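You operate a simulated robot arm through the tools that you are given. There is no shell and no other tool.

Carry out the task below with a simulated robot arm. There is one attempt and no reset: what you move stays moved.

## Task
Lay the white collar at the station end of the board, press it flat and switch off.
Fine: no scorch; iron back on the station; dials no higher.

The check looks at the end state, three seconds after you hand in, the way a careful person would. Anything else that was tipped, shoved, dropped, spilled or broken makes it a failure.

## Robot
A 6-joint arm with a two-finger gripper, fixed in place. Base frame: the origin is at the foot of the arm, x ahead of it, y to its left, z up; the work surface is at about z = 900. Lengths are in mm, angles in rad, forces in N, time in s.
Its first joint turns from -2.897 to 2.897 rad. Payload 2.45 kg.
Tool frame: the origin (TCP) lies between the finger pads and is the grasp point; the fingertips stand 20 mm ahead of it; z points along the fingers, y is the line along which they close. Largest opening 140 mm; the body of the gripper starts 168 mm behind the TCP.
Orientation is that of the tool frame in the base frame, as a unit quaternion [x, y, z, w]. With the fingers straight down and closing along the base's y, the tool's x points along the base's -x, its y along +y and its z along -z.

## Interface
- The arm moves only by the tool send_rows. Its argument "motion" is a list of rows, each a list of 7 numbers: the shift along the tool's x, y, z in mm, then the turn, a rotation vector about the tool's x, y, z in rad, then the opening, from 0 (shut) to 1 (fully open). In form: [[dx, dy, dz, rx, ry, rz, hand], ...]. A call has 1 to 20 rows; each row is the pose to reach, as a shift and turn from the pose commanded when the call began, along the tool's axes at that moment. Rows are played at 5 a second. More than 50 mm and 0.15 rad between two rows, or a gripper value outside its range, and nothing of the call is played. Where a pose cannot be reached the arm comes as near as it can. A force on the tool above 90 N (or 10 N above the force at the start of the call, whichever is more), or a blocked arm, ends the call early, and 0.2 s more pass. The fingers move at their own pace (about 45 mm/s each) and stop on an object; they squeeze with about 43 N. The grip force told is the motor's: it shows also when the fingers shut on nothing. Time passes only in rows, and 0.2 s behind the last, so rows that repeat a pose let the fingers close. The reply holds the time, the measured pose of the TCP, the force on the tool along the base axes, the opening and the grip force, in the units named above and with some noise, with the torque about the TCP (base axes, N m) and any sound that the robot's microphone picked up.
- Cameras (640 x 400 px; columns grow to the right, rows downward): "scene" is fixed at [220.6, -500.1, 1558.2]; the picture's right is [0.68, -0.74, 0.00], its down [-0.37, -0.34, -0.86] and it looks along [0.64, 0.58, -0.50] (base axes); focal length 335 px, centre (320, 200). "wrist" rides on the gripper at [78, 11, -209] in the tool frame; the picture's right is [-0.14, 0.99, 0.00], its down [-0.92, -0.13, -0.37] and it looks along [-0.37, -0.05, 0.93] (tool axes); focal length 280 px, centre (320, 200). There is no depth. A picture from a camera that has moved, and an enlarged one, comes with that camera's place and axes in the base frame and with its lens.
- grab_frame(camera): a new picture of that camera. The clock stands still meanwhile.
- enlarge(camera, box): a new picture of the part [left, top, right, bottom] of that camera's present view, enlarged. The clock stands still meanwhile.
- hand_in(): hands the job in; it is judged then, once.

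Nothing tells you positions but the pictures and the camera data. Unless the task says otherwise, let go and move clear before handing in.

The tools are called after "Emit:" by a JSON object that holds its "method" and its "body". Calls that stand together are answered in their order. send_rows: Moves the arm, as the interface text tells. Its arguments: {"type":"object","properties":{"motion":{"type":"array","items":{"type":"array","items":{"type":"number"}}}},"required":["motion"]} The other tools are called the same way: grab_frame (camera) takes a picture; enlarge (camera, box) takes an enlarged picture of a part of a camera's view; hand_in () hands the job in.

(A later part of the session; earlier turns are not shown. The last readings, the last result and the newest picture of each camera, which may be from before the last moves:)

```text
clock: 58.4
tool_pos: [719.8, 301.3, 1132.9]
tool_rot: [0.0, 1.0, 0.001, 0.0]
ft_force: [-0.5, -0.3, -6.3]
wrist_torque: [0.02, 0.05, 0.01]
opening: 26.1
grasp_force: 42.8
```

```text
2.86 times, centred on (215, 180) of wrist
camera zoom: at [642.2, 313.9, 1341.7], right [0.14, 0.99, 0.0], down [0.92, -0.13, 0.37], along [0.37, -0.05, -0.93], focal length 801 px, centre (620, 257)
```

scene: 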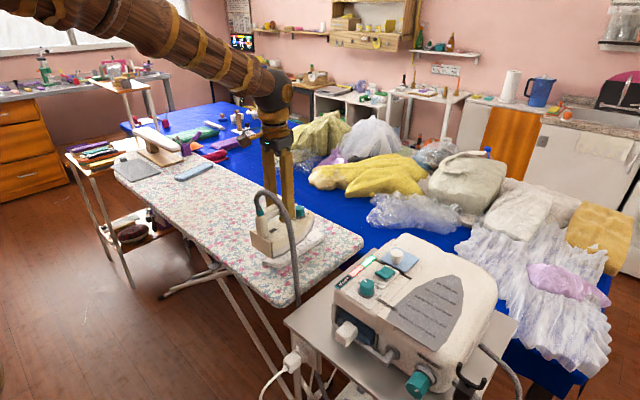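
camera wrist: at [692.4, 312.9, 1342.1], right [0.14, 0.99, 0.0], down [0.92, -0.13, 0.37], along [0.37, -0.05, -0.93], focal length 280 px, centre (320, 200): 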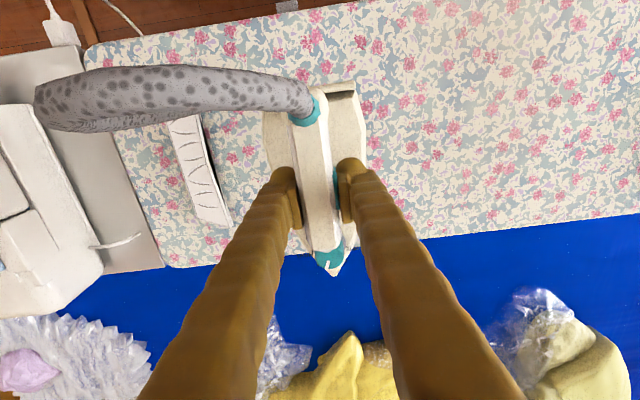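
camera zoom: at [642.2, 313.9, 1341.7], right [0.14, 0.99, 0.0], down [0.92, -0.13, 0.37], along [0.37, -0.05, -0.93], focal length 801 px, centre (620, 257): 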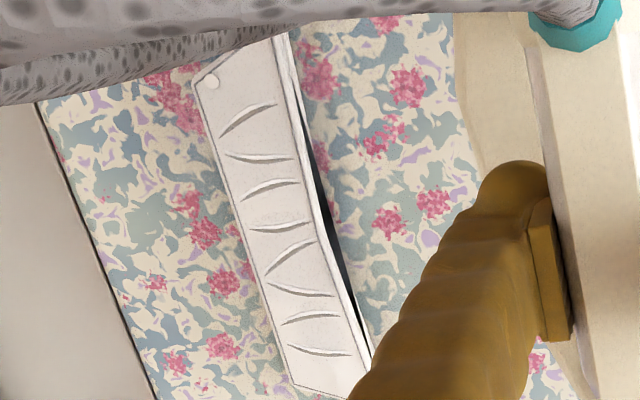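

The collar is white with no scorch. To judge the creases, I'll compare with the unpressed blue collar at high zoom.

Emit:
{"method": "enlarge", "body": {"camera": "scene", "box": [172, 160, 216, 186]}}

Emit:
{"method": "enlarge", "body": {"camera": "scene", "box": [270, 240, 302, 262]}}

Emit:
{"method": "enlarge", "body": {"camera": "scene", "box": [300, 225, 332, 247]}}

Emit:
{"method": "enlarge", "body": {"camera": "wrist", "box": [190, 120, 230, 200]}}

```text
14.55 times, centred on (194, 173) of scene
camera zoom: at [220.6, -500.1, 1558.2], right [0.68, -0.74, 0.0], down [-0.37, -0.34, -0.86], along [0.64, 0.58, -0.5], focal length 4874 px, centre (2153, 593)
```

zoom: 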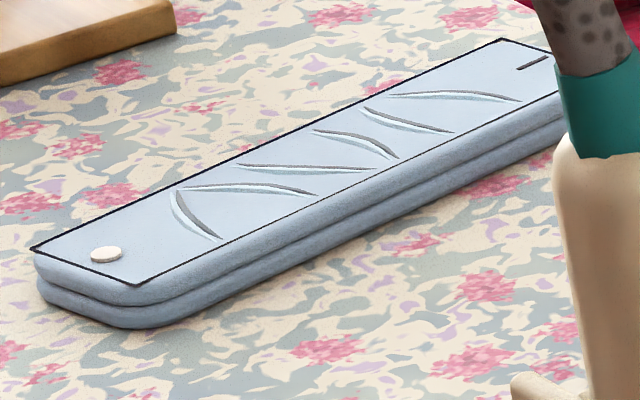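

```text
16.00 times, centred on (286, 251) of scene
camera zoom: at [220.6, -500.1, 1558.2], right [0.68, -0.74, 0.0], down [-0.37, -0.34, -0.86], along [0.64, 0.58, -0.5], focal length 5361 px, centre (864, -616)
```

zoom: 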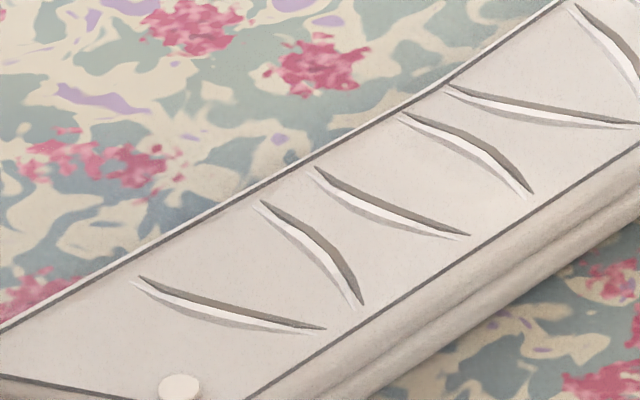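

```text
16.00 times, centred on (316, 236) of scene
camera zoom: at [220.6, -500.1, 1558.2], right [0.68, -0.74, 0.0], down [-0.37, -0.34, -0.86], along [0.64, 0.58, -0.5], focal length 5361 px, centre (384, -376)
```

zoom: 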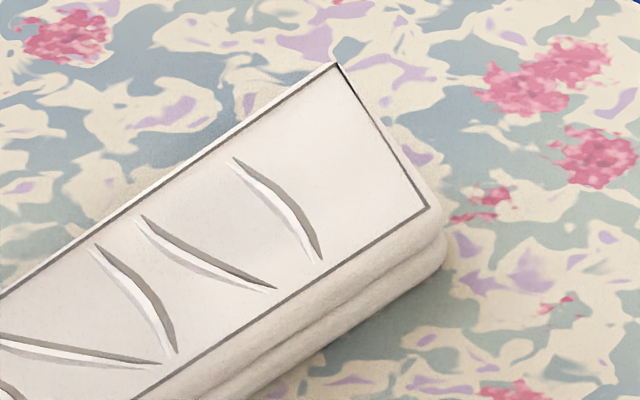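

```text
5.00 times, centred on (210, 160) of wrist
camera zoom: at [642.2, 313.9, 1341.7], right [0.14, 0.99, 0.0], down [0.92, -0.13, 0.37], along [0.37, -0.05, -0.93], focal length 1402 px, centre (870, 400)
```

zoom: 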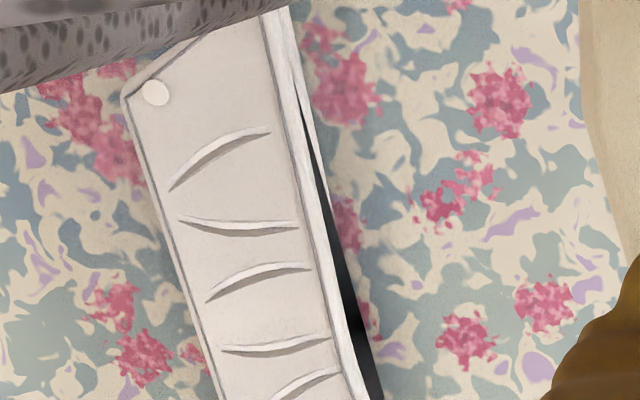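

Creases still look the same. Now I'll try real ironing strokes: light pressure while gliding along the collar, first returning to just above it.

Emit:
{"method": "send_rows", "body": {"motion": [[0, -40, 0, 0, 0, 0, 0.1], [0, -80, 0, 0, 0, 0, 0.1], [0, -120, 0, 0, 0, 0, 0.1], [0, -160, 0, 0, 0, 0, 0.1], [0, -195, 0, 0, 0, 0, 0.1], [0, -195, 40, 0, 0, 0, 0.1], [0, -195, 80, 0, 0, 0, 0.1], [0, -195, 110, 0, 0, 0, 0.1]]}}

Emit:
{"method": "send_rows", "body": {"motion": [[0, 0, 7, 0, 0, 0, 0.1], [0, 0, 9.5, 0, 0, 0, 0.1], [-10, 0, 9.5, 0, 0, 0, 0.1], [-22, 0, 9.5, 0, 0, 0, 0.1], [-34, 0, 9.5, 0, 0, 0, 0.1], [-46, 0, 9.5, 0, 0, 0, 0.1], [-58, 0, 9.5, 0, 0, 0, 0.1]]}}

Emit:
{"method": "send_rows", "body": {"motion": [[-12, 0, 0, 0, 0, 0, 0.1], [-24, 0, 0, 0, 0, 0, 0.1], [-36, 0, 0, 0, 0, 0, 0.1], [-36, 0, -15, 0, 0, 0, 0.1], [-36, 0, -50, 0, 0, 0, 0.1], [-36, 0, -95, 0, 0, 0, 0.1], [-36, 0, -120, 0, 0, 0, 0.1], [-36, 0, -120, 0, 0, 0, 0.1]]}}

Emit:
{"method": "enlarge", "body": {"camera": "scene", "box": [240, 180, 360, 270]}}

Emit:
{"method": "enlarge", "body": {"camera": "scene", "box": [270, 240, 302, 262]}}

```text
clock: 60.2
tool_pos: [719.6, 106.4, 1021.3]
tool_rot: [0.0, 1.0, 0.001, 0.001]
ft_force: [0.9, 0.3, -6.3]
wrist_torque: [0.01, 0.03, 0.0]
opening: 26.2
grasp_force: 42.6
```

```text
clock: 61.8
tool_pos: [776.8, 106.4, 1012.4]
tool_rot: [0.001, 1.0, 0.001, -0.001]
ft_force: [-2.1, 0.1, 0.1]
wrist_torque: [-0.05, 0.22, 0.02]
opening: 26.2
grasp_force: 43.1
```

```text
clock: 63.6
tool_pos: [812.5, 104.1, 1133.7]
tool_rot: [0.0, 1.0, 0.001, 0.0]
ft_force: [-0.3, 0.9, -5.5]
wrist_torque: [-0.01, 0.06, -0.03]
opening: 25.9
grasp_force: 42.9
```

```text
4.44 times, centred on (300, 225) of scene
camera zoom: at [220.6, -500.1, 1558.2], right [0.68, -0.74, 0.0], down [-0.37, -0.34, -0.86], along [0.64, 0.58, -0.5], focal length 1489 px, centre (409, 89)
```

zoom: 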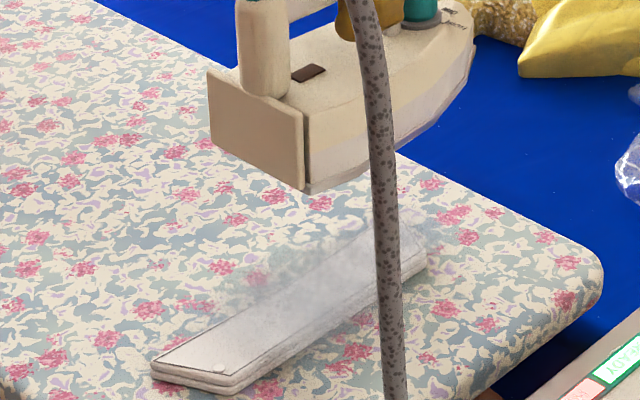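

```text
16.00 times, centred on (286, 251) of scene
camera zoom: at [220.6, -500.1, 1558.2], right [0.68, -0.74, 0.0], down [-0.37, -0.34, -0.86], along [0.64, 0.58, -0.5], focal length 5361 px, centre (864, -616)
```

zoom: 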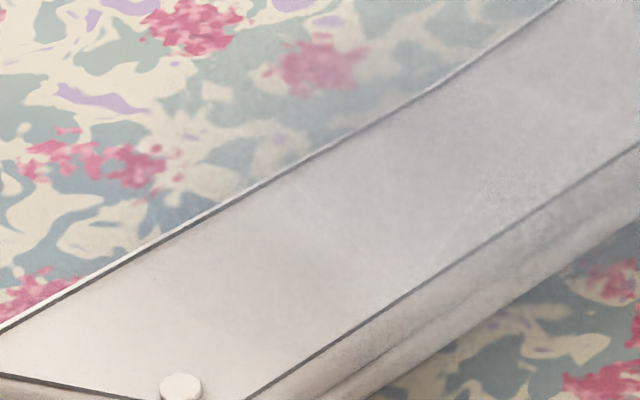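

The creases vanished after the stroke, and the collar stayed put. Now I'll carry the iron back up and over to its rest.

Emit:
{"method": "send_rows", "body": {"motion": [[0, 0, -42, 0, 0, 0, 0.1], [0, 0, -85, 0, 0, 0, 0.1], [7, -40, -85, 0, 0, 0, 0.1], [14, -80, -85, 0, 0, 0, 0.1], [21, -120, -85, 0, 0, 0, 0.1], [28, -160, -85, 0, 0, 0, 0.1], [35, -200, -85, 0, 0, 0, 0.1], [42, -240, -85, 0, 0, 0, 0.1], [49, -280, -85, 0, 0, 0, 0.1], [56, -320, -85, 0, 0, 0, 0.1], [63, -360, -85, 0, 0, 0, 0.1], [70, -400, -85, 0, 0, 0, 0.1], [77, -438, -85, 0, 0, 0, 0.1], [77, -438, -85, 0, 0, 0, 0.1]]}}

Emit:
{"method": "grab_frame", "body": {"camera": "scene"}}

Emit:
{"method": "enlarge", "body": {"camera": "scene", "box": [262, 222, 342, 274]}}

Emit:
{"method": "enlarge", "body": {"camera": "wrist", "box": [200, 60, 440, 290]}}

```text
clock: 66.6
tool_pos: [735.9, -331.9, 1215.8]
tool_rot: [0.0, 1.0, 0.001, 0.0]
ft_force: [-0.4, 0.3, -5.7]
wrist_torque: [0.01, 0.06, 0.01]
opening: 26.0
grasp_force: 43.6
```

```text
taken
```

scene: 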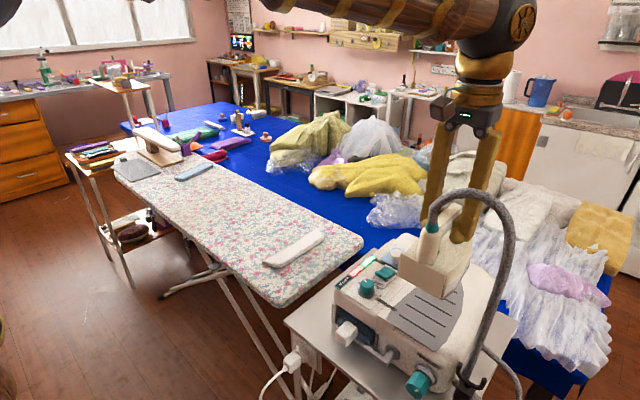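

```text
7.69 times, centred on (302, 248) of scene
camera zoom: at [220.6, -500.1, 1558.2], right [0.68, -0.74, 0.0], down [-0.37, -0.34, -0.86], along [0.64, 0.58, -0.5], focal length 2577 px, centre (458, -169)
```

zoom: 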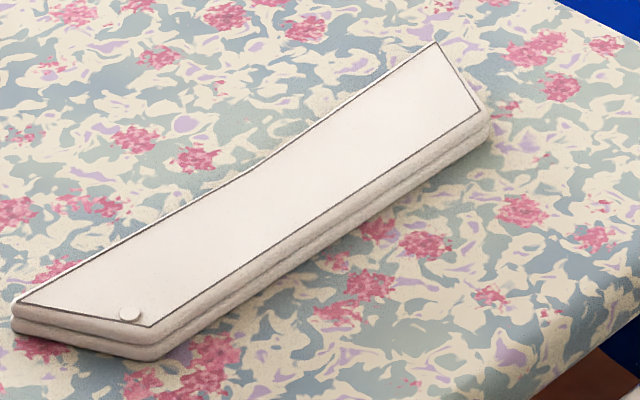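

```text
1.74 times, centred on (320, 175) of wrist
camera zoom: at [658.0, -319.4, 1426.2], right [0.14, 0.99, 0.0], down [0.92, -0.13, 0.37], along [0.37, -0.05, -0.93], focal length 488 px, centre (320, 244)
```

zoom: 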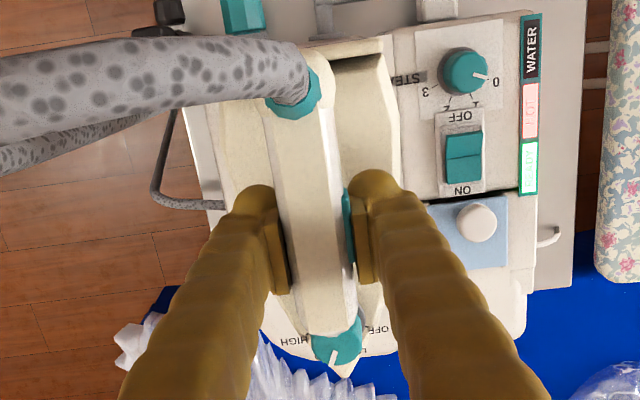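

The collar is smooth and clean. Now I'll lower the iron toward its rest.

Emit:
{"method": "send_rows", "body": {"motion": [[0, 0, 35, 0, 0, 0, 0.1], [0, 0, 70, 0, 0, 0, 0.1], [0, 0, 95, 0, 0, 0, 0.1], [0, 0, 104, 0, 0, 0, 0.1], [0, 0, 104, 0, 0, 0, 0.1]]}}

Emit:
{"method": "enlarge", "body": {"camera": "scene", "box": [370, 220, 500, 350]}}

Emit:
{"method": "enlarge", "body": {"camera": "wrist", "box": [220, 70, 440, 290]}}

```text
clock: 67.8
tool_pos: [736.1, -332.5, 1113.1]
tool_rot: [0.0, 1.0, 0.001, 0.0]
ft_force: [0.0, 0.6, -5.6]
wrist_torque: [0.03, 0.03, -0.01]
opening: 26.1
grasp_force: 43.7
```

```text
3.08 times, centred on (435, 285) of scene
camera zoom: at [220.6, -500.1, 1558.2], right [0.68, -0.74, 0.0], down [-0.37, -0.34, -0.86], along [0.64, 0.58, -0.5], focal length 1031 px, centre (-34, -62)
```

zoom: 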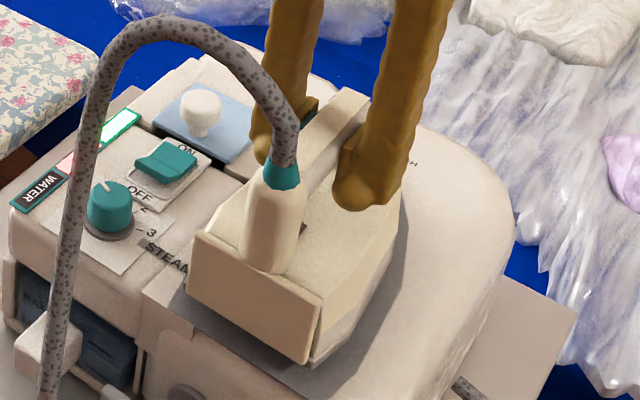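

```text
1.82 times, centred on (330, 180) of wrist
camera zoom: at [658.3, -319.8, 1322.0], right [0.14, 0.99, 0.0], down [0.92, -0.13, 0.37], along [0.37, -0.05, -0.93], focal length 510 px, centre (302, 236)
```

zoom: 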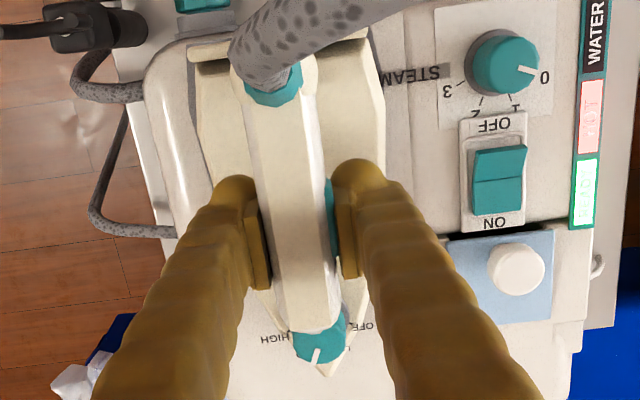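

The iron is just above its rest, hose back in its original arc. Lowering the last bit.

Emit:
{"method": "send_rows", "body": {"motion": [[0, 0, 5, 0, 0, 0, 0.1], [0, 0, 9, 0, 0, 0, 0.1], [0, 0, 10.5, 0, 0, 0, 0.1], [0, 0, 10.5, 0, 0, 0, 0.1]]}}

Emit:
{"method": "enlarge", "body": {"camera": "scene", "box": [370, 220, 500, 350]}}

```text
clock: 68.8
tool_pos: [735.7, -331.1, 1101.5]
tool_rot: [0.0, 1.0, 0.001, 0.0]
ft_force: [0.9, 0.1, -4.9]
wrist_torque: [0.02, 0.04, 0.02]
opening: 26.0
grasp_force: 42.6
```

```text
3.08 times, centred on (435, 285) of scene
camera zoom: at [220.6, -500.1, 1558.2], right [0.68, -0.74, 0.0], down [-0.37, -0.34, -0.86], along [0.64, 0.58, -0.5], focal length 1031 px, centre (-34, -62)
```

zoom: 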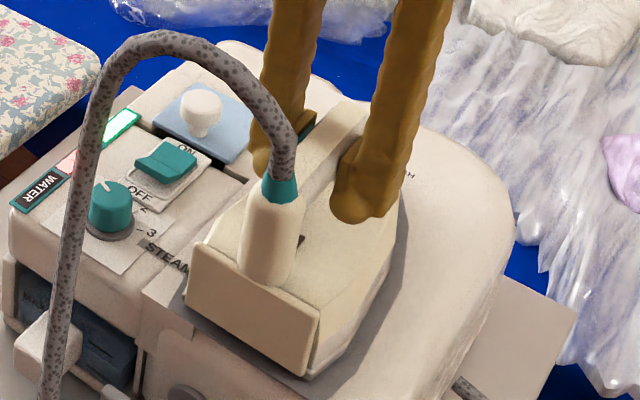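

Still hanging; I'll lower a few more mm until the rest takes the weight.

Emit:
{"method": "send_rows", "body": {"motion": [[0, 0, 1, 0, 0, 0, 0.1], [0, 0, 1.5, 0, 0, 0, 0.1], [0, 0, 1.5, 0, 0, 0, 0.1]]}}

Emit:
{"method": "send_rows", "body": {"motion": [[0, 0, 1, 0, 0, 0, 0.1], [0, 0, 1, 0, 0, 0, 0.1]]}}

```text
clock: 69.6
tool_pos: [736.2, -331.6, 1101.0]
tool_rot: [0.001, 1.0, 0.001, 0.0]
ft_force: [-0.1, 0.0, -6.4]
wrist_torque: [-0.02, 0.02, 0.0]
opening: 26.0
grasp_force: 42.9
```

```text
clock: 70.2
tool_pos: [734.7, -333.1, 1099.9]
tool_rot: [0.0, 1.0, 0.001, 0.0]
ft_force: [0.4, 0.0, -6.1]
wrist_torque: [0.01, 0.03, 0.0]
opening: 26.2
grasp_force: 42.7
```

Emit:
{"method": "send_rows", "body": {"motion": [[0, 0, 1, 0, 0, 0, 0.1], [0, 0, 1, 0, 0, 0, 0.1]]}}

Emit:
{"method": "send_rows", "body": {"motion": [[0, 0, 1, 0, 0, 0, 0.1], [0, 0, 1, 0, 0, 0, 0.1]]}}

Emit:
{"method": "enlarge", "body": {"camera": "scene", "box": [370, 220, 500, 350]}}

```text
clock: 70.8
tool_pos: [735.4, -332.6, 1100.0]
tool_rot: [0.0, 1.0, 0.001, -0.001]
ft_force: [0.7, -0.8, -6.2]
wrist_torque: [-0.01, 0.02, 0.01]
opening: 26.1
grasp_force: 42.9
```

```text
clock: 71.4
tool_pos: [735.3, -332.3, 1098.7]
tool_rot: [0.0, 1.0, 0.001, 0.0]
ft_force: [-0.4, -1.0, -4.6]
wrist_torque: [0.02, -0.05, 0.05]
opening: 25.8
grasp_force: 42.9
```

```text
3.08 times, centred on (435, 285) of scene
camera zoom: at [220.6, -500.1, 1558.2], right [0.68, -0.74, 0.0], down [-0.37, -0.34, -0.86], along [0.64, 0.58, -0.5], focal length 1031 px, centre (-34, -62)
```

zoom: 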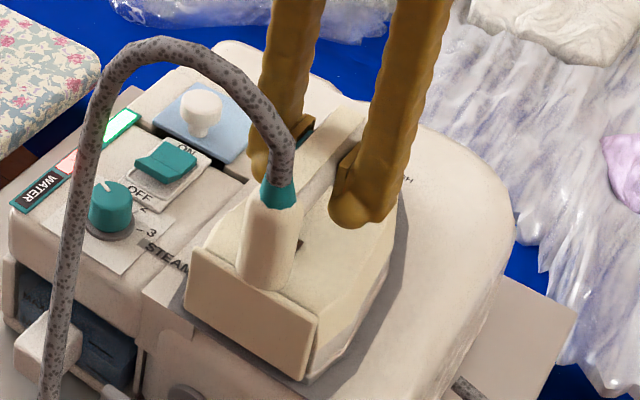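

Contact is beginning. One more mm.

Emit:
{"method": "send_rows", "body": {"motion": [[0, 0, 1, 0, 0, 0, 0.1], [0, 0, 1, 0, 0, 0, 0.1]]}}

Emit:
{"method": "send_rows", "body": {"motion": [[0, 0, 0.7, 0, 0, 0, 0.1], [0, 0, 0.7, 0, 0, 0, 0.1]]}}

Emit:
{"method": "enlarge", "body": {"camera": "wrist", "box": [220, 70, 440, 290]}}

```text
clock: 72.0
tool_pos: [736.1, -331.6, 1098.2]
tool_rot: [0.0, 1.0, 0.001, 0.002]
ft_force: [-5.2, 5.0, 10.1]
wrist_torque: [-0.25, -0.25, -0.03]
opening: 26.0
grasp_force: 43.1
```

```text
clock: 72.6
tool_pos: [736.0, -332.3, 1098.5]
tool_rot: [0.001, 1.0, 0.0, 0.002]
ft_force: [-7.4, 6.0, 37.7]
wrist_torque: [-0.12, 0.35, 0.0]
opening: 26.1
grasp_force: 43.0
```

```text
1.82 times, centred on (330, 180) of wrist
camera zoom: at [657.9, -319.8, 1307.0], right [0.14, 0.99, 0.0], down [0.92, -0.13, 0.37], along [0.37, -0.05, -0.93], focal length 510 px, centre (302, 236)
```

zoom: 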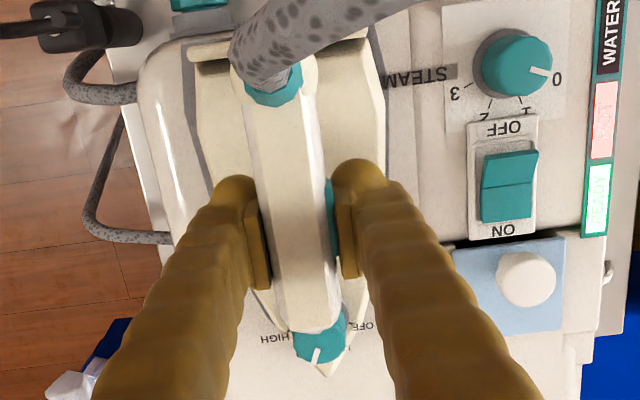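

The iron sits firmly on its rest. I'll ease the pressure, open, and rise straight up.

Emit:
{"method": "send_rows", "body": {"motion": [[0, 0, -1.2, 0, 0, 0, 0.1], [0, 0, -1.5, 0, 0, 0, 0.25], [0, 0, -1.5, 0, 0, 0, 0.4], [0, 0, -1.5, 0, 0, 0, 0.55], [0, 0, -1.5, 0, 0, 0, 0.55], [0, 0, -1.5, 0, 0, 0, 0.55]]}}

Emit:
{"method": "enlarge", "body": {"camera": "wrist", "box": [220, 70, 440, 290]}}

Emit:
{"method": "enlarge", "body": {"camera": "scene", "box": [370, 220, 500, 350]}}

```text
clock: 74.0
tool_pos: [735.9, -331.0, 1098.2]
tool_rot: [0.0, 1.0, 0.001, 0.0]
ft_force: [0.2, -0.3, -0.4]
wrist_torque: [0.01, -0.01, -0.03]
opening: 77.2
grasp_force: 0.0
```

```text
1.82 times, centred on (330, 180) of wrist
camera zoom: at [658.4, -319.9, 1307.1], right [0.14, 0.99, 0.0], down [0.92, -0.13, 0.37], along [0.37, -0.05, -0.93], focal length 510 px, centre (302, 236)
```

zoom: 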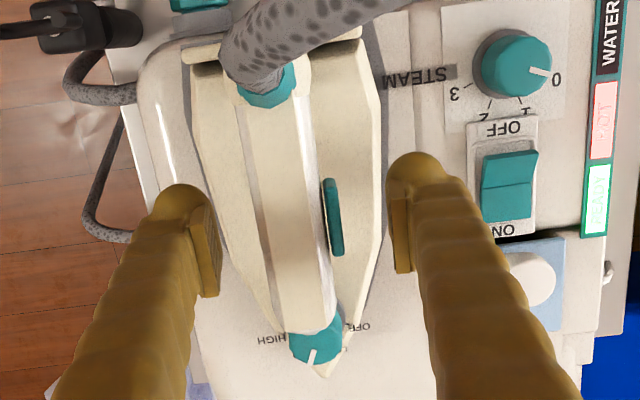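

```text
3.08 times, centred on (435, 285) of scene
camera zoom: at [220.6, -500.1, 1558.2], right [0.68, -0.74, 0.0], down [-0.37, -0.34, -0.86], along [0.64, 0.58, -0.5], focal length 1031 px, centre (-34, -62)
```

zoom: 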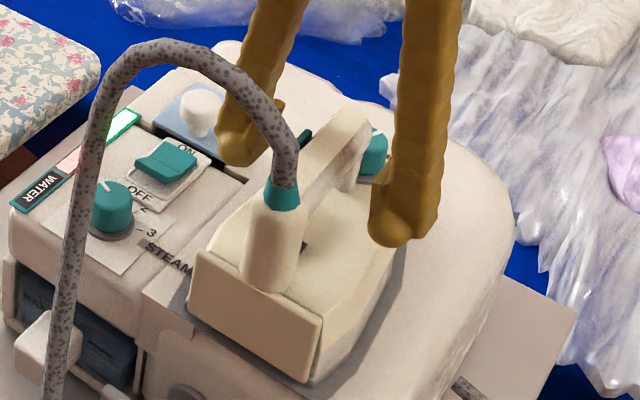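

The iron is back on its rest with its dial still at MID. I'll rise straight up, clear of the hose, and look at the switch.

Emit:
{"method": "send_rows", "body": {"motion": [[0, 0, -20, 0, 0, 0, 0.55], [0, 0, -55, 0, 0, 0, 0.55], [0, 0, -100, 0, 0, 0, 0.55], [0, 0, -145, 0, 0, 0, 0.55], [0, 0, -190, 0, 0, 0, 0.55], [0, 0, -230, 0, 0, 0, 0.3], [0, 0, -230, 0, 0, 0, 0]]}}

Emit:
{"method": "grab_frame", "body": {"camera": "wrist"}}

Emit:
{"method": "grab_frame", "body": {"camera": "scene"}}

Emit:
{"method": "enlarge", "body": {"camera": "wrist", "box": [220, 30, 440, 240]}}

```text
clock: 75.6
tool_pos: [735.8, -332.7, 1326.9]
tool_rot: [0.0, 1.0, 0.001, -0.001]
ft_force: [-0.6, 0.2, 0.8]
wrist_torque: [0.0, -0.01, 0.02]
opening: 25.9
grasp_force: 0.1
```

```text
taken
camera wrist: at [658.5, -320.3, 1536.5], right [0.14, 0.99, 0.0], down [0.92, -0.13, 0.37], along [0.37, -0.05, -0.93], focal length 280 px, centre (320, 200)
```

wrist: 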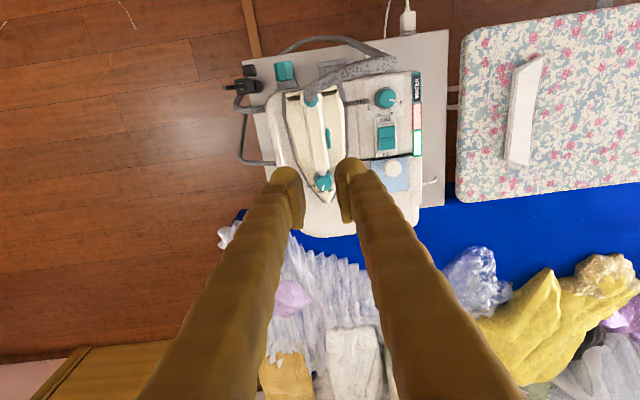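

```text
taken
```

scene: 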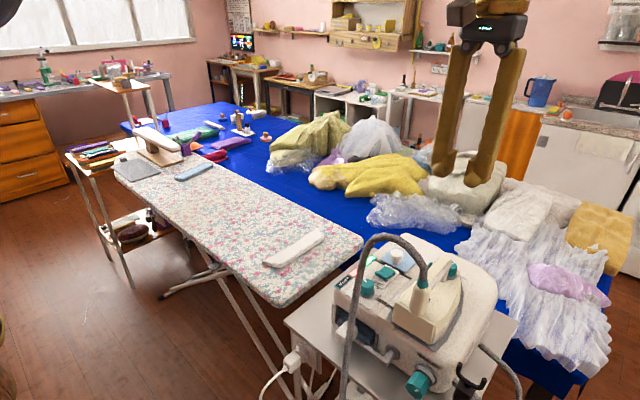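

```text
1.90 times, centred on (330, 135) of wrist
camera zoom: at [658.5, -320.3, 1536.5], right [0.14, 0.99, 0.0], down [0.92, -0.13, 0.37], along [0.37, -0.05, -0.93], focal length 534 px, centre (301, 324)
```

zoom: 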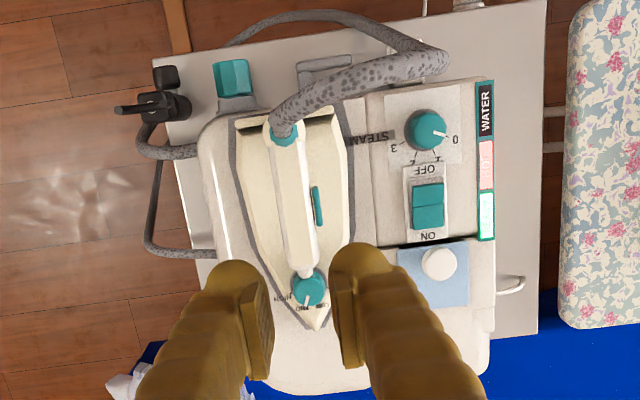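

The hose arcs at x≈640–675, so I'll turn the hand a quarter turn (camera toward +y, away from the hose), close the fingers and move above the rocker at about (746, -208).

Emit:
{"method": "send_rows", "body": {"motion": [[-1, 12, 0, 0, 0, 0.143, 0], [-2, 24, 0, 0, 0, 0.286, 0], [-3, 36, 0, 0, 0, 0.429, 0], [-4, 48, 0, 0, 0, 0.571, 0], [-5, 60, 0, 0, 0, 0.714, 0], [-6, 72, 0, 0, 0, 0.857, 0], [-7, 84, 0, 0, 0, 1.0, 0], [-8, 96, 0, 0, 0, 1.143, 0], [-9, 108, 0, 0, 0, 1.286, 0], [-10, 118, 0, 0, 0, 1.429, 0], [-11, 125.5, 0, 0, 0, 1.571, 0], [-11, 125.5, 0, 0, 0, 1.571, 0]]}}

Emit:
{"method": "grab_frame", "body": {"camera": "wrist"}}

Emit:
{"method": "grab_frame", "body": {"camera": "scene"}}

```text
clock: 78.2
tool_pos: [746.0, -206.8, 1327.6]
tool_rot: [0.708, 0.706, 0.0, -0.001]
ft_force: [-0.5, 0.4, -0.2]
wrist_torque: [0.0, 0.03, 0.0]
opening: 0.2
grasp_force: 29.4
```

```text
taken
camera wrist: at [758.4, -126.9, 1537.6], right [0.99, -0.14, 0.0], down [-0.13, -0.92, 0.37], along [-0.05, -0.36, -0.93], focal length 280 px, centre (320, 200)
```

wrist: 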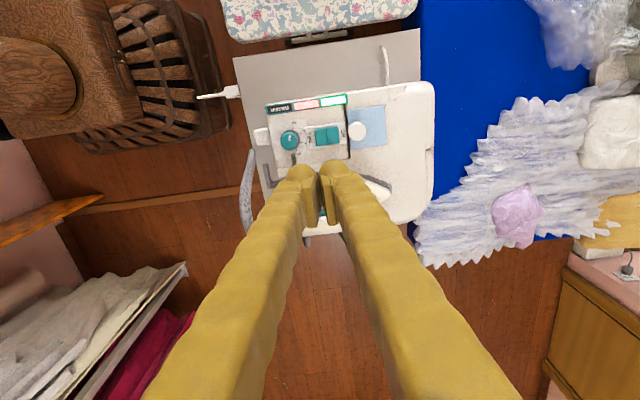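

```text
taken
```

scene: 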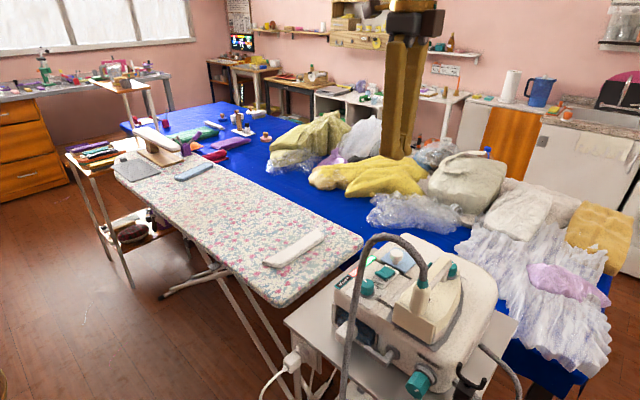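

Emit:
{"method": "enlarge", "body": {"camera": "wrist", "box": [260, 90, 380, 170]}}

Emit:
{"method": "enlarge", "body": {"camera": "scene", "box": [340, 220, 450, 300]}}

```text
5.00 times, centred on (320, 130) of wrist
camera zoom: at [758.4, -126.9, 1537.6], right [0.99, -0.14, 0.0], down [-0.13, -0.92, 0.37], along [-0.05, -0.36, -0.93], focal length 1402 px, centre (320, 550)
```

zoom: 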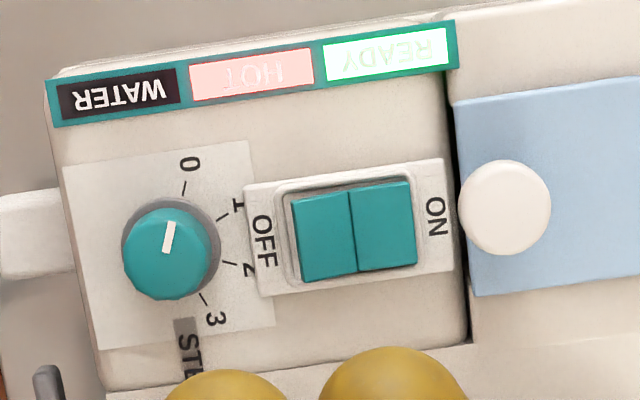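

```text
5.00 times, centred on (395, 260) of scene
camera zoom: at [220.6, -500.1, 1558.2], right [0.68, -0.74, 0.0], down [-0.37, -0.34, -0.86], along [0.64, 0.58, -0.5], focal length 1675 px, centre (-55, -100)
```

zoom: 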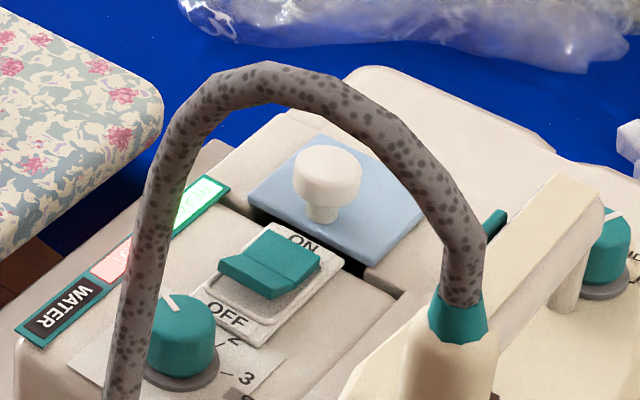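

The rocker spans x≈739–783 with its pivot near 760 at y≈-207, top about z≈1010. I'll descend over its OFF end.

Emit:
{"method": "send_rows", "body": {"motion": [[0, 0, 45, 0, 0, 0, 0], [0, 0, 90, 0, 0, 0, 0], [0, 0, 135, 0, 0, 0, 0], [0, 0, 180, 0, 0, 0, 0], [1, -1, 220, 0, 0, 0, 0], [1, -1, 250, 0, 0, 0, 0], [1, -1, 265, 0, 0, 0, 0], [1, -1, 265, 0, 0, 0, 0]]}}

Emit:
{"method": "grab_frame", "body": {"camera": "wrist"}}

Emit:
{"method": "enlarge", "body": {"camera": "scene", "box": [340, 200, 470, 300]}}

Emit:
{"method": "enlarge", "body": {"camera": "wrist", "box": [240, 90, 420, 210]}}

```text
clock: 80.0
tool_pos: [745.9, -205.3, 1061.7]
tool_rot: [0.708, 0.707, 0.002, 0.0]
ft_force: [-0.6, -0.4, 0.2]
wrist_torque: [0.06, 0.0, 0.0]
opening: 0.1
grasp_force: 29.5
```

```text
taken
camera wrist: at [757.4, -125.7, 1271.8], right [0.99, -0.14, 0.0], down [-0.13, -0.92, 0.37], along [-0.05, -0.36, -0.93], focal length 280 px, centre (320, 200)
```

wrist: 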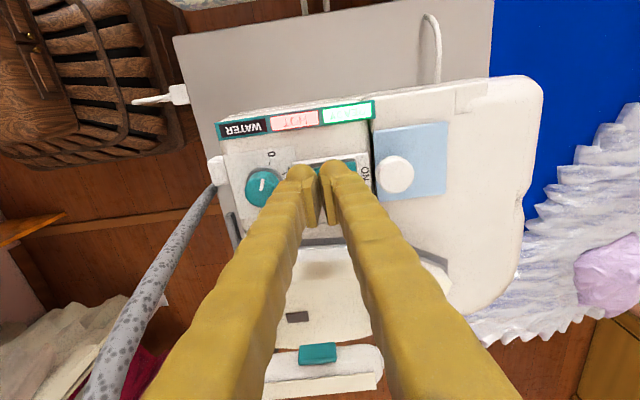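

```text
4.00 times, centred on (405, 250) of scene
camera zoom: at [220.6, -500.1, 1558.2], right [0.68, -0.74, 0.0], down [-0.37, -0.34, -0.86], along [0.64, 0.58, -0.5], focal length 1340 px, centre (-20, 0)
```

zoom: 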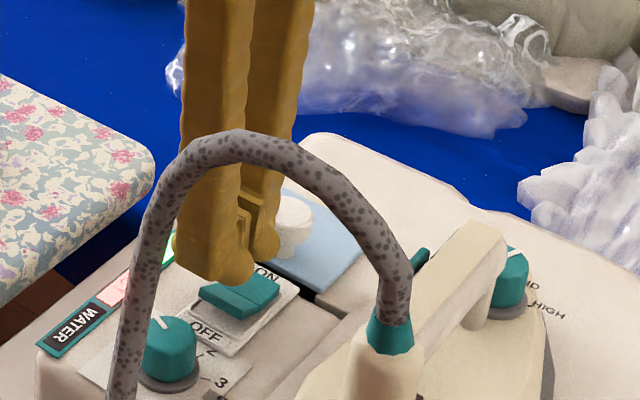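

```text
3.33 times, centred on (330, 150) of wrist
camera zoom: at [757.4, -125.7, 1271.8], right [0.99, -0.14, 0.0], down [-0.13, -0.92, 0.37], along [-0.05, -0.36, -0.93], focal length 935 px, centre (287, 367)
```

zoom: 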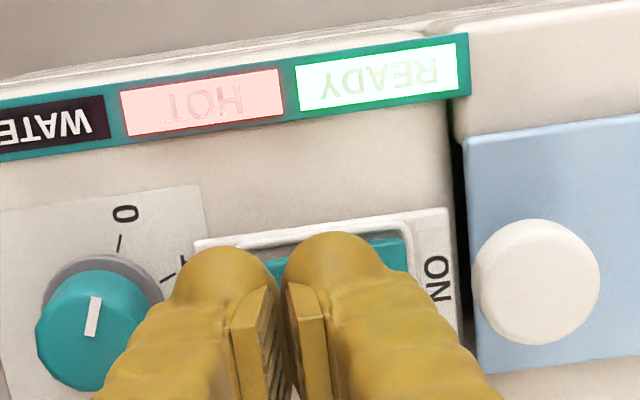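

The closed fingertips are wide along x and would straddle the pivot. I'll rise and turn the hand another quarter turn so the pair lies along y and the camera points away from the hose.

Emit:
{"method": "send_rows", "body": {"motion": [[0, 0, -40, 0, 0, 0, 0], [0, 0, -80, 0, 0, 0, 0], [0, 0, -80, 0, 0, 0.143, 0], [0, 0, -80, 0, 0, 0.286, 0], [0, 0, -80, 0, 0, 0.429, 0], [0, 0, -80, 0, 0, 0.571, 0], [0, 0, -80, 0, 0, 0.714, 0], [0, 0, -80, 0, 0, 0.857, 0], [0, 0, -80, 0, 0, 1.0, 0], [0, 0, -80, 0, 0, 1.143, 0], [0, 0, -80, 0, 0, 1.286, 0], [0, 0, -80, 0, 0, 1.429, 0], [0, 0, -80, 0, 0, 1.571, 0], [0, 0, -80, 0, 0, 1.571, 0]]}}

Emit:
{"method": "grab_frame", "body": {"camera": "wrist"}}

Emit:
{"method": "enlarge", "body": {"camera": "scene", "box": [320, 140, 500, 300]}}

```text
clock: 83.0
tool_pos: [745.6, -205.9, 1142.7]
tool_rot: [1.0, 0.0, 0.0, -0.001]
ft_force: [0.2, -0.2, 0.4]
wrist_torque: [-0.01, 0.0, 0.01]
opening: 0.0
grasp_force: 29.2
```

```text
taken
camera wrist: at [824.6, -215.3, 1352.5], right [-0.14, -0.99, 0.0], down [-0.92, 0.13, 0.37], along [-0.36, 0.05, -0.93], focal length 280 px, centre (320, 200)
```

wrist: 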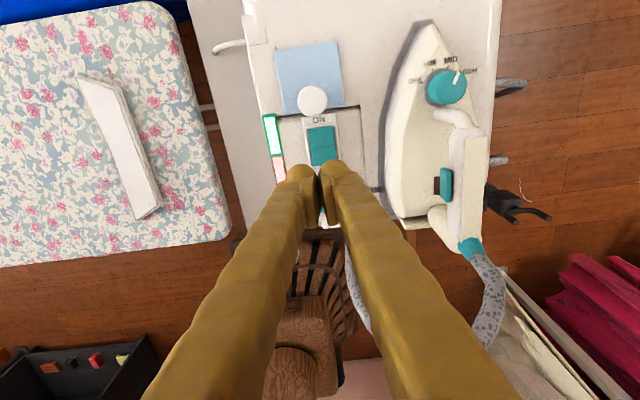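

```text
2.50 times, centred on (410, 220) of scene
camera zoom: at [220.6, -500.1, 1558.2], right [0.68, -0.74, 0.0], down [-0.37, -0.34, -0.86], along [0.64, 0.58, -0.5], focal length 838 px, centre (95, 150)
```

zoom: 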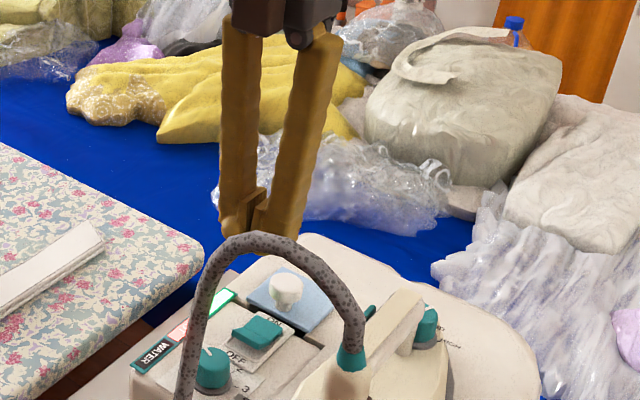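

The full turn worked. Now I'll descend over the OFF end (x≈743).

Emit:
{"method": "send_rows", "body": {"motion": [[-2, 0, 40, 0, 0, 0, 0], [-2, 0, 75, 0, 0, 0, 0], [-2, 0, 95, 0, 0, 0, 0], [-2, 0, 105, 0, 0, 0, 0], [-2, 0, 105, 0, 0, 0, 0]]}}

Emit:
{"method": "enlarge", "body": {"camera": "wrist", "box": [220, 80, 420, 220]}}

Emit:
{"method": "enlarge", "body": {"camera": "scene", "box": [340, 220, 450, 300]}}

```text
clock: 84.2
tool_pos: [744.1, -204.9, 1038.9]
tool_rot: [1.0, 0.0, 0.001, -0.001]
ft_force: [-8.0, 10.1, 13.1]
wrist_torque: [0.1, 0.11, -0.13]
opening: 6.2
grasp_force: 29.8
```

```text
2.86 times, centred on (320, 150) of wrist
camera zoom: at [822.4, -214.4, 1248.3], right [-0.14, -0.99, 0.0], down [-0.92, 0.13, 0.37], along [-0.36, 0.05, -0.93], focal length 801 px, centre (320, 343)
```

zoom: 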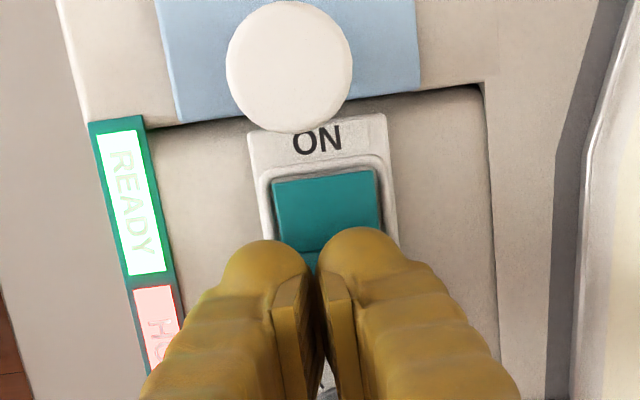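

```text
5.00 times, centred on (395, 260) of scene
camera zoom: at [220.6, -500.1, 1558.2], right [0.68, -0.74, 0.0], down [-0.37, -0.34, -0.86], along [0.64, 0.58, -0.5], focal length 1675 px, centre (-55, -100)
```

zoom: 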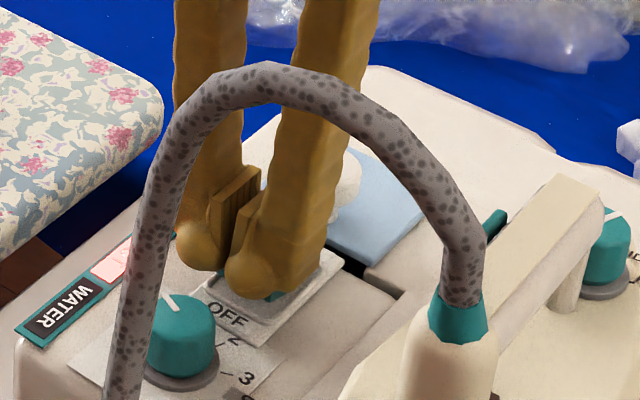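

Contact has begun (13 N) on the rocker, which is still ON. I'll press further in small steps.

Emit:
{"method": "send_rows", "body": {"motion": [[0, 0, 1.5, 0, 0, 0, 0], [0, 0, 3, 0, 0, 0, 0], [0, 0, 3, 0, 0, 0, 0]]}}

Emit:
{"method": "enlarge", "body": {"camera": "wrist", "box": [220, 80, 420, 220]}}

Emit:
{"method": "enlarge", "body": {"camera": "scene", "box": [340, 220, 450, 300]}}

```text
clock: 85.0
tool_pos: [743.5, -203.7, 1035.0]
tool_rot: [1.0, 0.0, 0.0, 0.0]
ft_force: [-14.5, 33.1, 22.2]
wrist_torque: [0.4, 0.15, -0.28]
opening: 6.0
grasp_force: 29.2
```

```text
2.86 times, centred on (320, 150) of wrist
camera zoom: at [822.6, -214.3, 1244.5], right [-0.14, -0.99, 0.0], down [-0.92, 0.13, 0.37], along [-0.36, 0.05, -0.93], focal length 801 px, centre (320, 343)
```

zoom: 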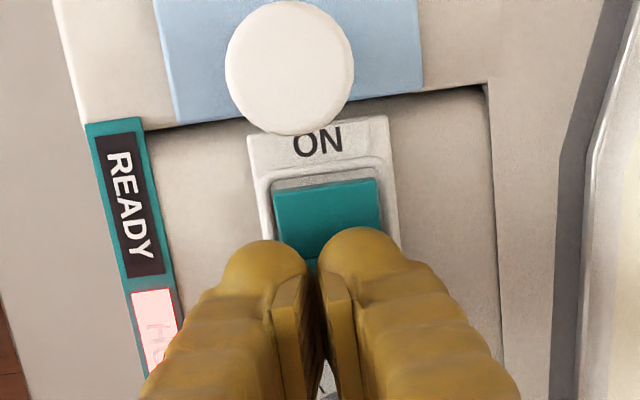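

```text
5.00 times, centred on (395, 260) of scene
camera zoom: at [220.6, -500.1, 1558.2], right [0.68, -0.74, 0.0], down [-0.37, -0.34, -0.86], along [0.64, 0.58, -0.5], focal length 1675 px, centre (-55, -100)
```

zoom: 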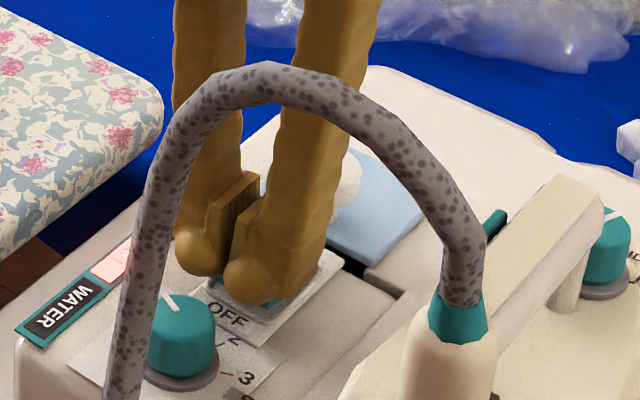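

READY went dark and the rocker's ON end is up, so it flipped. I'll lift off and check that it stays.

Emit:
{"method": "send_rows", "body": {"motion": [[0, 0, -3, 0, 0, 0, 0], [0, 0, -15, 0, 0, 0, 0], [0, 0, -45, 0, 0, 0, 0], [0, 0, -90, 0, 0, 0, 0], [0, 0, -135, 0, 0, 0, 0], [0, 0, -135, 0, 0, 0, 0]]}}

Emit:
{"method": "enlarge", "body": {"camera": "wrist", "box": [220, 60, 420, 220]}}

Emit:
{"method": "enlarge", "body": {"camera": "scene", "box": [330, 230, 420, 290]}}

Emit:
{"method": "enlarge", "body": {"camera": "scene", "box": [320, 220, 520, 400]}}

```text
clock: 86.4
tool_pos: [743.1, -205.0, 1170.0]
tool_rot: [1.0, 0.0, 0.001, 0.0]
ft_force: [0.5, 0.6, 0.0]
wrist_torque: [-0.02, -0.02, 0.0]
opening: 0.0
grasp_force: 29.1
```

```text
2.50 times, centred on (320, 140) of wrist
camera zoom: at [822.2, -214.9, 1380.4], right [-0.14, -0.99, 0.0], down [-0.92, 0.13, 0.37], along [-0.36, 0.05, -0.93], focal length 701 px, centre (320, 350)
```

zoom: 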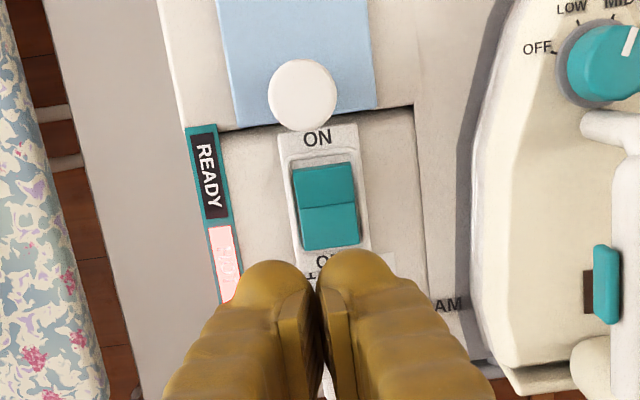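

```text
6.67 times, centred on (375, 260) of scene
camera zoom: at [220.6, -500.1, 1558.2], right [0.68, -0.74, 0.0], down [-0.37, -0.34, -0.86], along [0.64, 0.58, -0.5], focal length 2234 px, centre (-47, -200)
```

zoom: 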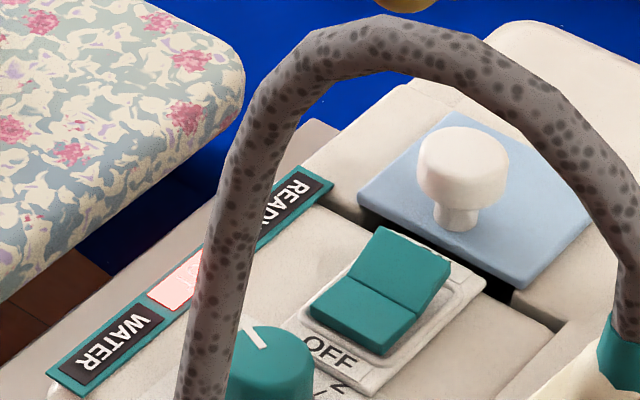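

```text
2.22 times, centred on (420, 310) of scene
camera zoom: at [220.6, -500.1, 1558.2], right [0.68, -0.74, 0.0], down [-0.37, -0.34, -0.86], along [0.64, 0.58, -0.5], focal length 745 px, centre (98, -44)
```

zoom: 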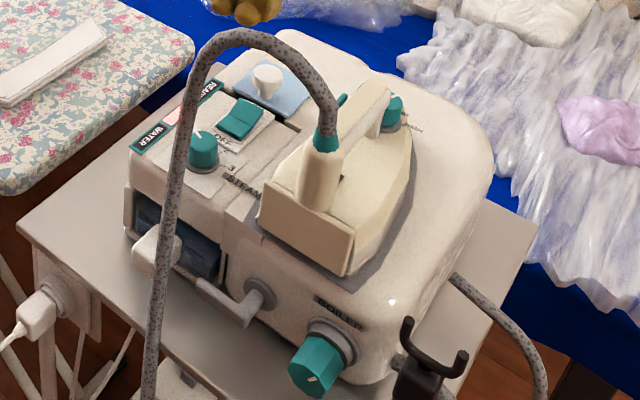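

The switch is OFF and stays there; READY is dark. I'll rise clear and compare the dials and iron against the start pictures.

Emit:
{"method": "send_rows", "body": {"motion": [[0, 0, -45, 0, 0, 0, 0], [0, 0, -90, 0, 0, 0, 0], [0, 0, -135, 0, 0, 0, 0], [0, 0, -170, 0, 0, 0, 0], [-15, -40, -170, 0, 0, 0, 0.3], [-30, -80, -170, 0, 0, 0, 0.3], [-45, -120, -170, 0, 0, 0, 0.3], [-60, -160, -170, 0, 0, 0, 0.3], [-70, -200, -170, 0, 0, 0, 0.3], [-70, -240, -170, 0, 0, 0, 0.3], [-70, -280, -170, 0, 0, 0, 0.3], [-70, -320, -170, 0, 0, 0, 0.3], [-70, -320, -170, 0, 0, 0, 0.3]]}}

Emit:
{"method": "grab_frame", "body": {"camera": "scene"}}

Emit:
{"method": "enlarge", "body": {"camera": "scene", "box": [380, 240, 500, 320]}}

Emit:
{"method": "enlarge", "body": {"camera": "scene", "box": [330, 310, 480, 400]}}

Emit:
{"method": "enlarge", "body": {"camera": "scene", "box": [262, 222, 342, 274]}}

Emit:
{"method": "grab_frame", "body": {"camera": "wrist"}}

```text
clock: 89.2
tool_pos: [676.2, 7.9, 1332.3]
tool_rot: [0.998, 0.054, 0.004, -0.031]
ft_force: [-0.6, -0.5, -0.4]
wrist_torque: [0.0, 0.0, 0.0]
opening: 42.0
grasp_force: 0.0
out of reach, approached as far as the arm can: row 8, 9, 10, 11, 12, 13
```

```text
taken
```

scene: 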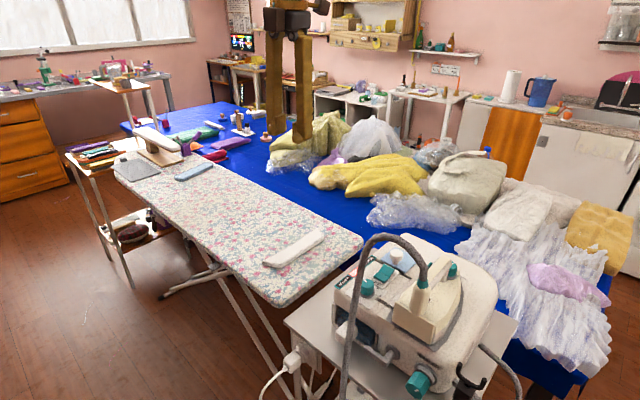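

```text
5.00 times, centred on (440, 280) of scene
camera zoom: at [220.6, -500.1, 1558.2], right [0.68, -0.74, 0.0], down [-0.37, -0.34, -0.86], along [0.64, 0.58, -0.5], focal length 1675 px, centre (-280, -200)
```

zoom: 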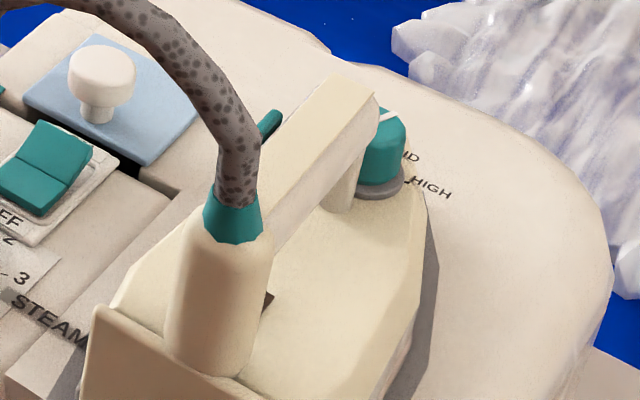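

```text
4.27 times, centred on (405, 355) of scene
camera zoom: at [220.6, -500.1, 1558.2], right [0.68, -0.74, 0.0], down [-0.37, -0.34, -0.86], along [0.64, 0.58, -0.5], focal length 1430 px, centre (-43, -461)
```

zoom: 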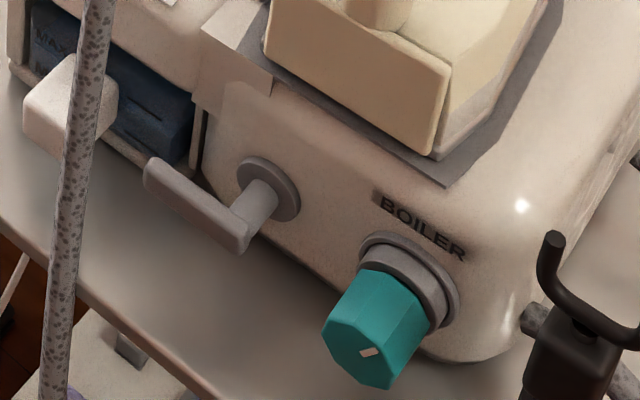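

```text
7.69 times, centred on (302, 248) of scene
camera zoom: at [220.6, -500.1, 1558.2], right [0.68, -0.74, 0.0], down [-0.37, -0.34, -0.86], along [0.64, 0.58, -0.5], focal length 2577 px, centre (458, -169)
```

zoom: 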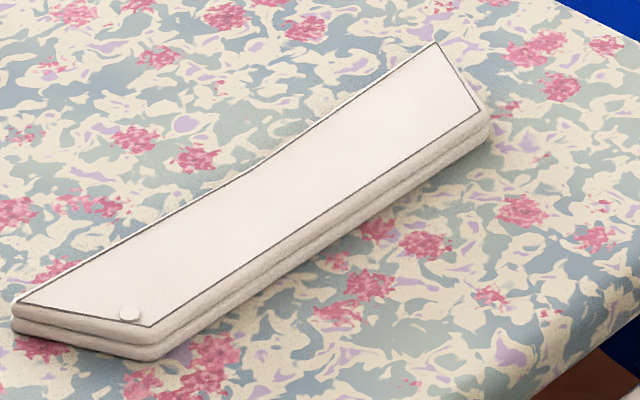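

```text
taken
camera wrist: at [754.7, -5.6, 1540.3], right [-0.03, -1.0, -0.06], down [-0.93, 0.0, 0.36], along [-0.36, 0.07, -0.93], focal length 280 px, centre (320, 200)
```

wrist: 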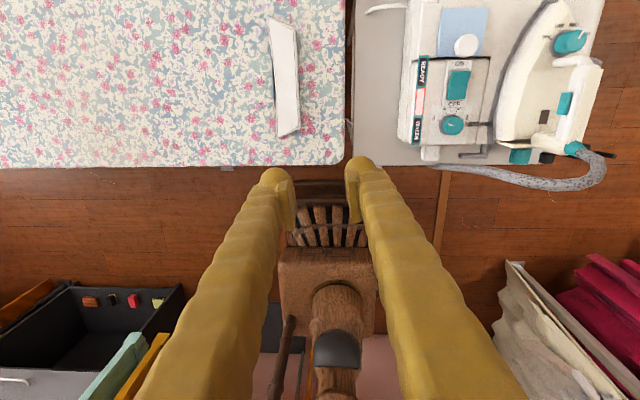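

Everything matches the start except what was asked. One last look at the dial marks and rocker from above before handing in.

Emit:
{"method": "enlarge", "body": {"camera": "wrist", "box": [540, 10, 620, 90]}}

Emit:
{"method": "enlarge", "body": {"camera": "wrist", "box": [400, 40, 500, 160]}}

Emit:
{"method": "enlarge", "body": {"camera": "wrist", "box": [240, 0, 340, 160]}}

```text
5.00 times, centred on (580, 50) of wrist
camera zoom: at [754.7, -5.6, 1540.3], right [-0.03, -1.0, -0.06], down [-0.93, 0.0, 0.36], along [-0.36, 0.07, -0.93], focal length 1402 px, centre (-980, 950)
```

zoom: 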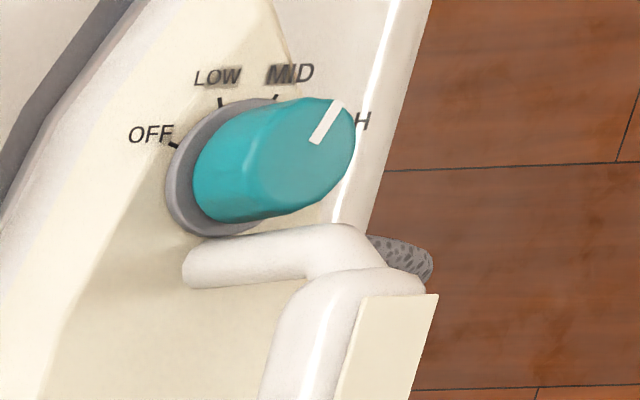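

```text
3.33 times, centred on (450, 100) of wrist
camera zoom: at [754.7, -5.6, 1540.3], right [-0.03, -1.0, -0.06], down [-0.93, 0.0, 0.36], along [-0.36, 0.07, -0.93], focal length 935 px, centre (-113, 533)
```

zoom: 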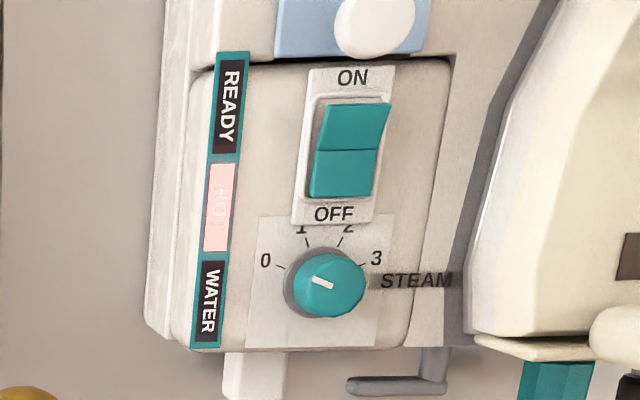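

```text
2.50 times, centred on (290, 80) of wrist
camera zoom: at [754.7, -5.6, 1540.3], right [-0.03, -1.0, -0.06], down [-0.93, 0.0, 0.36], along [-0.36, 0.07, -0.93], focal length 701 px, centre (395, 500)
```

zoom: 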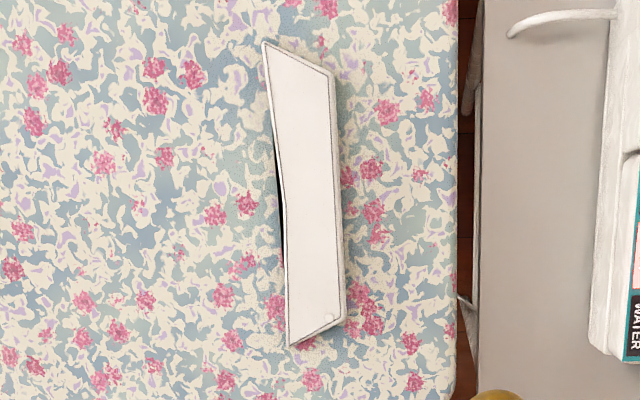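

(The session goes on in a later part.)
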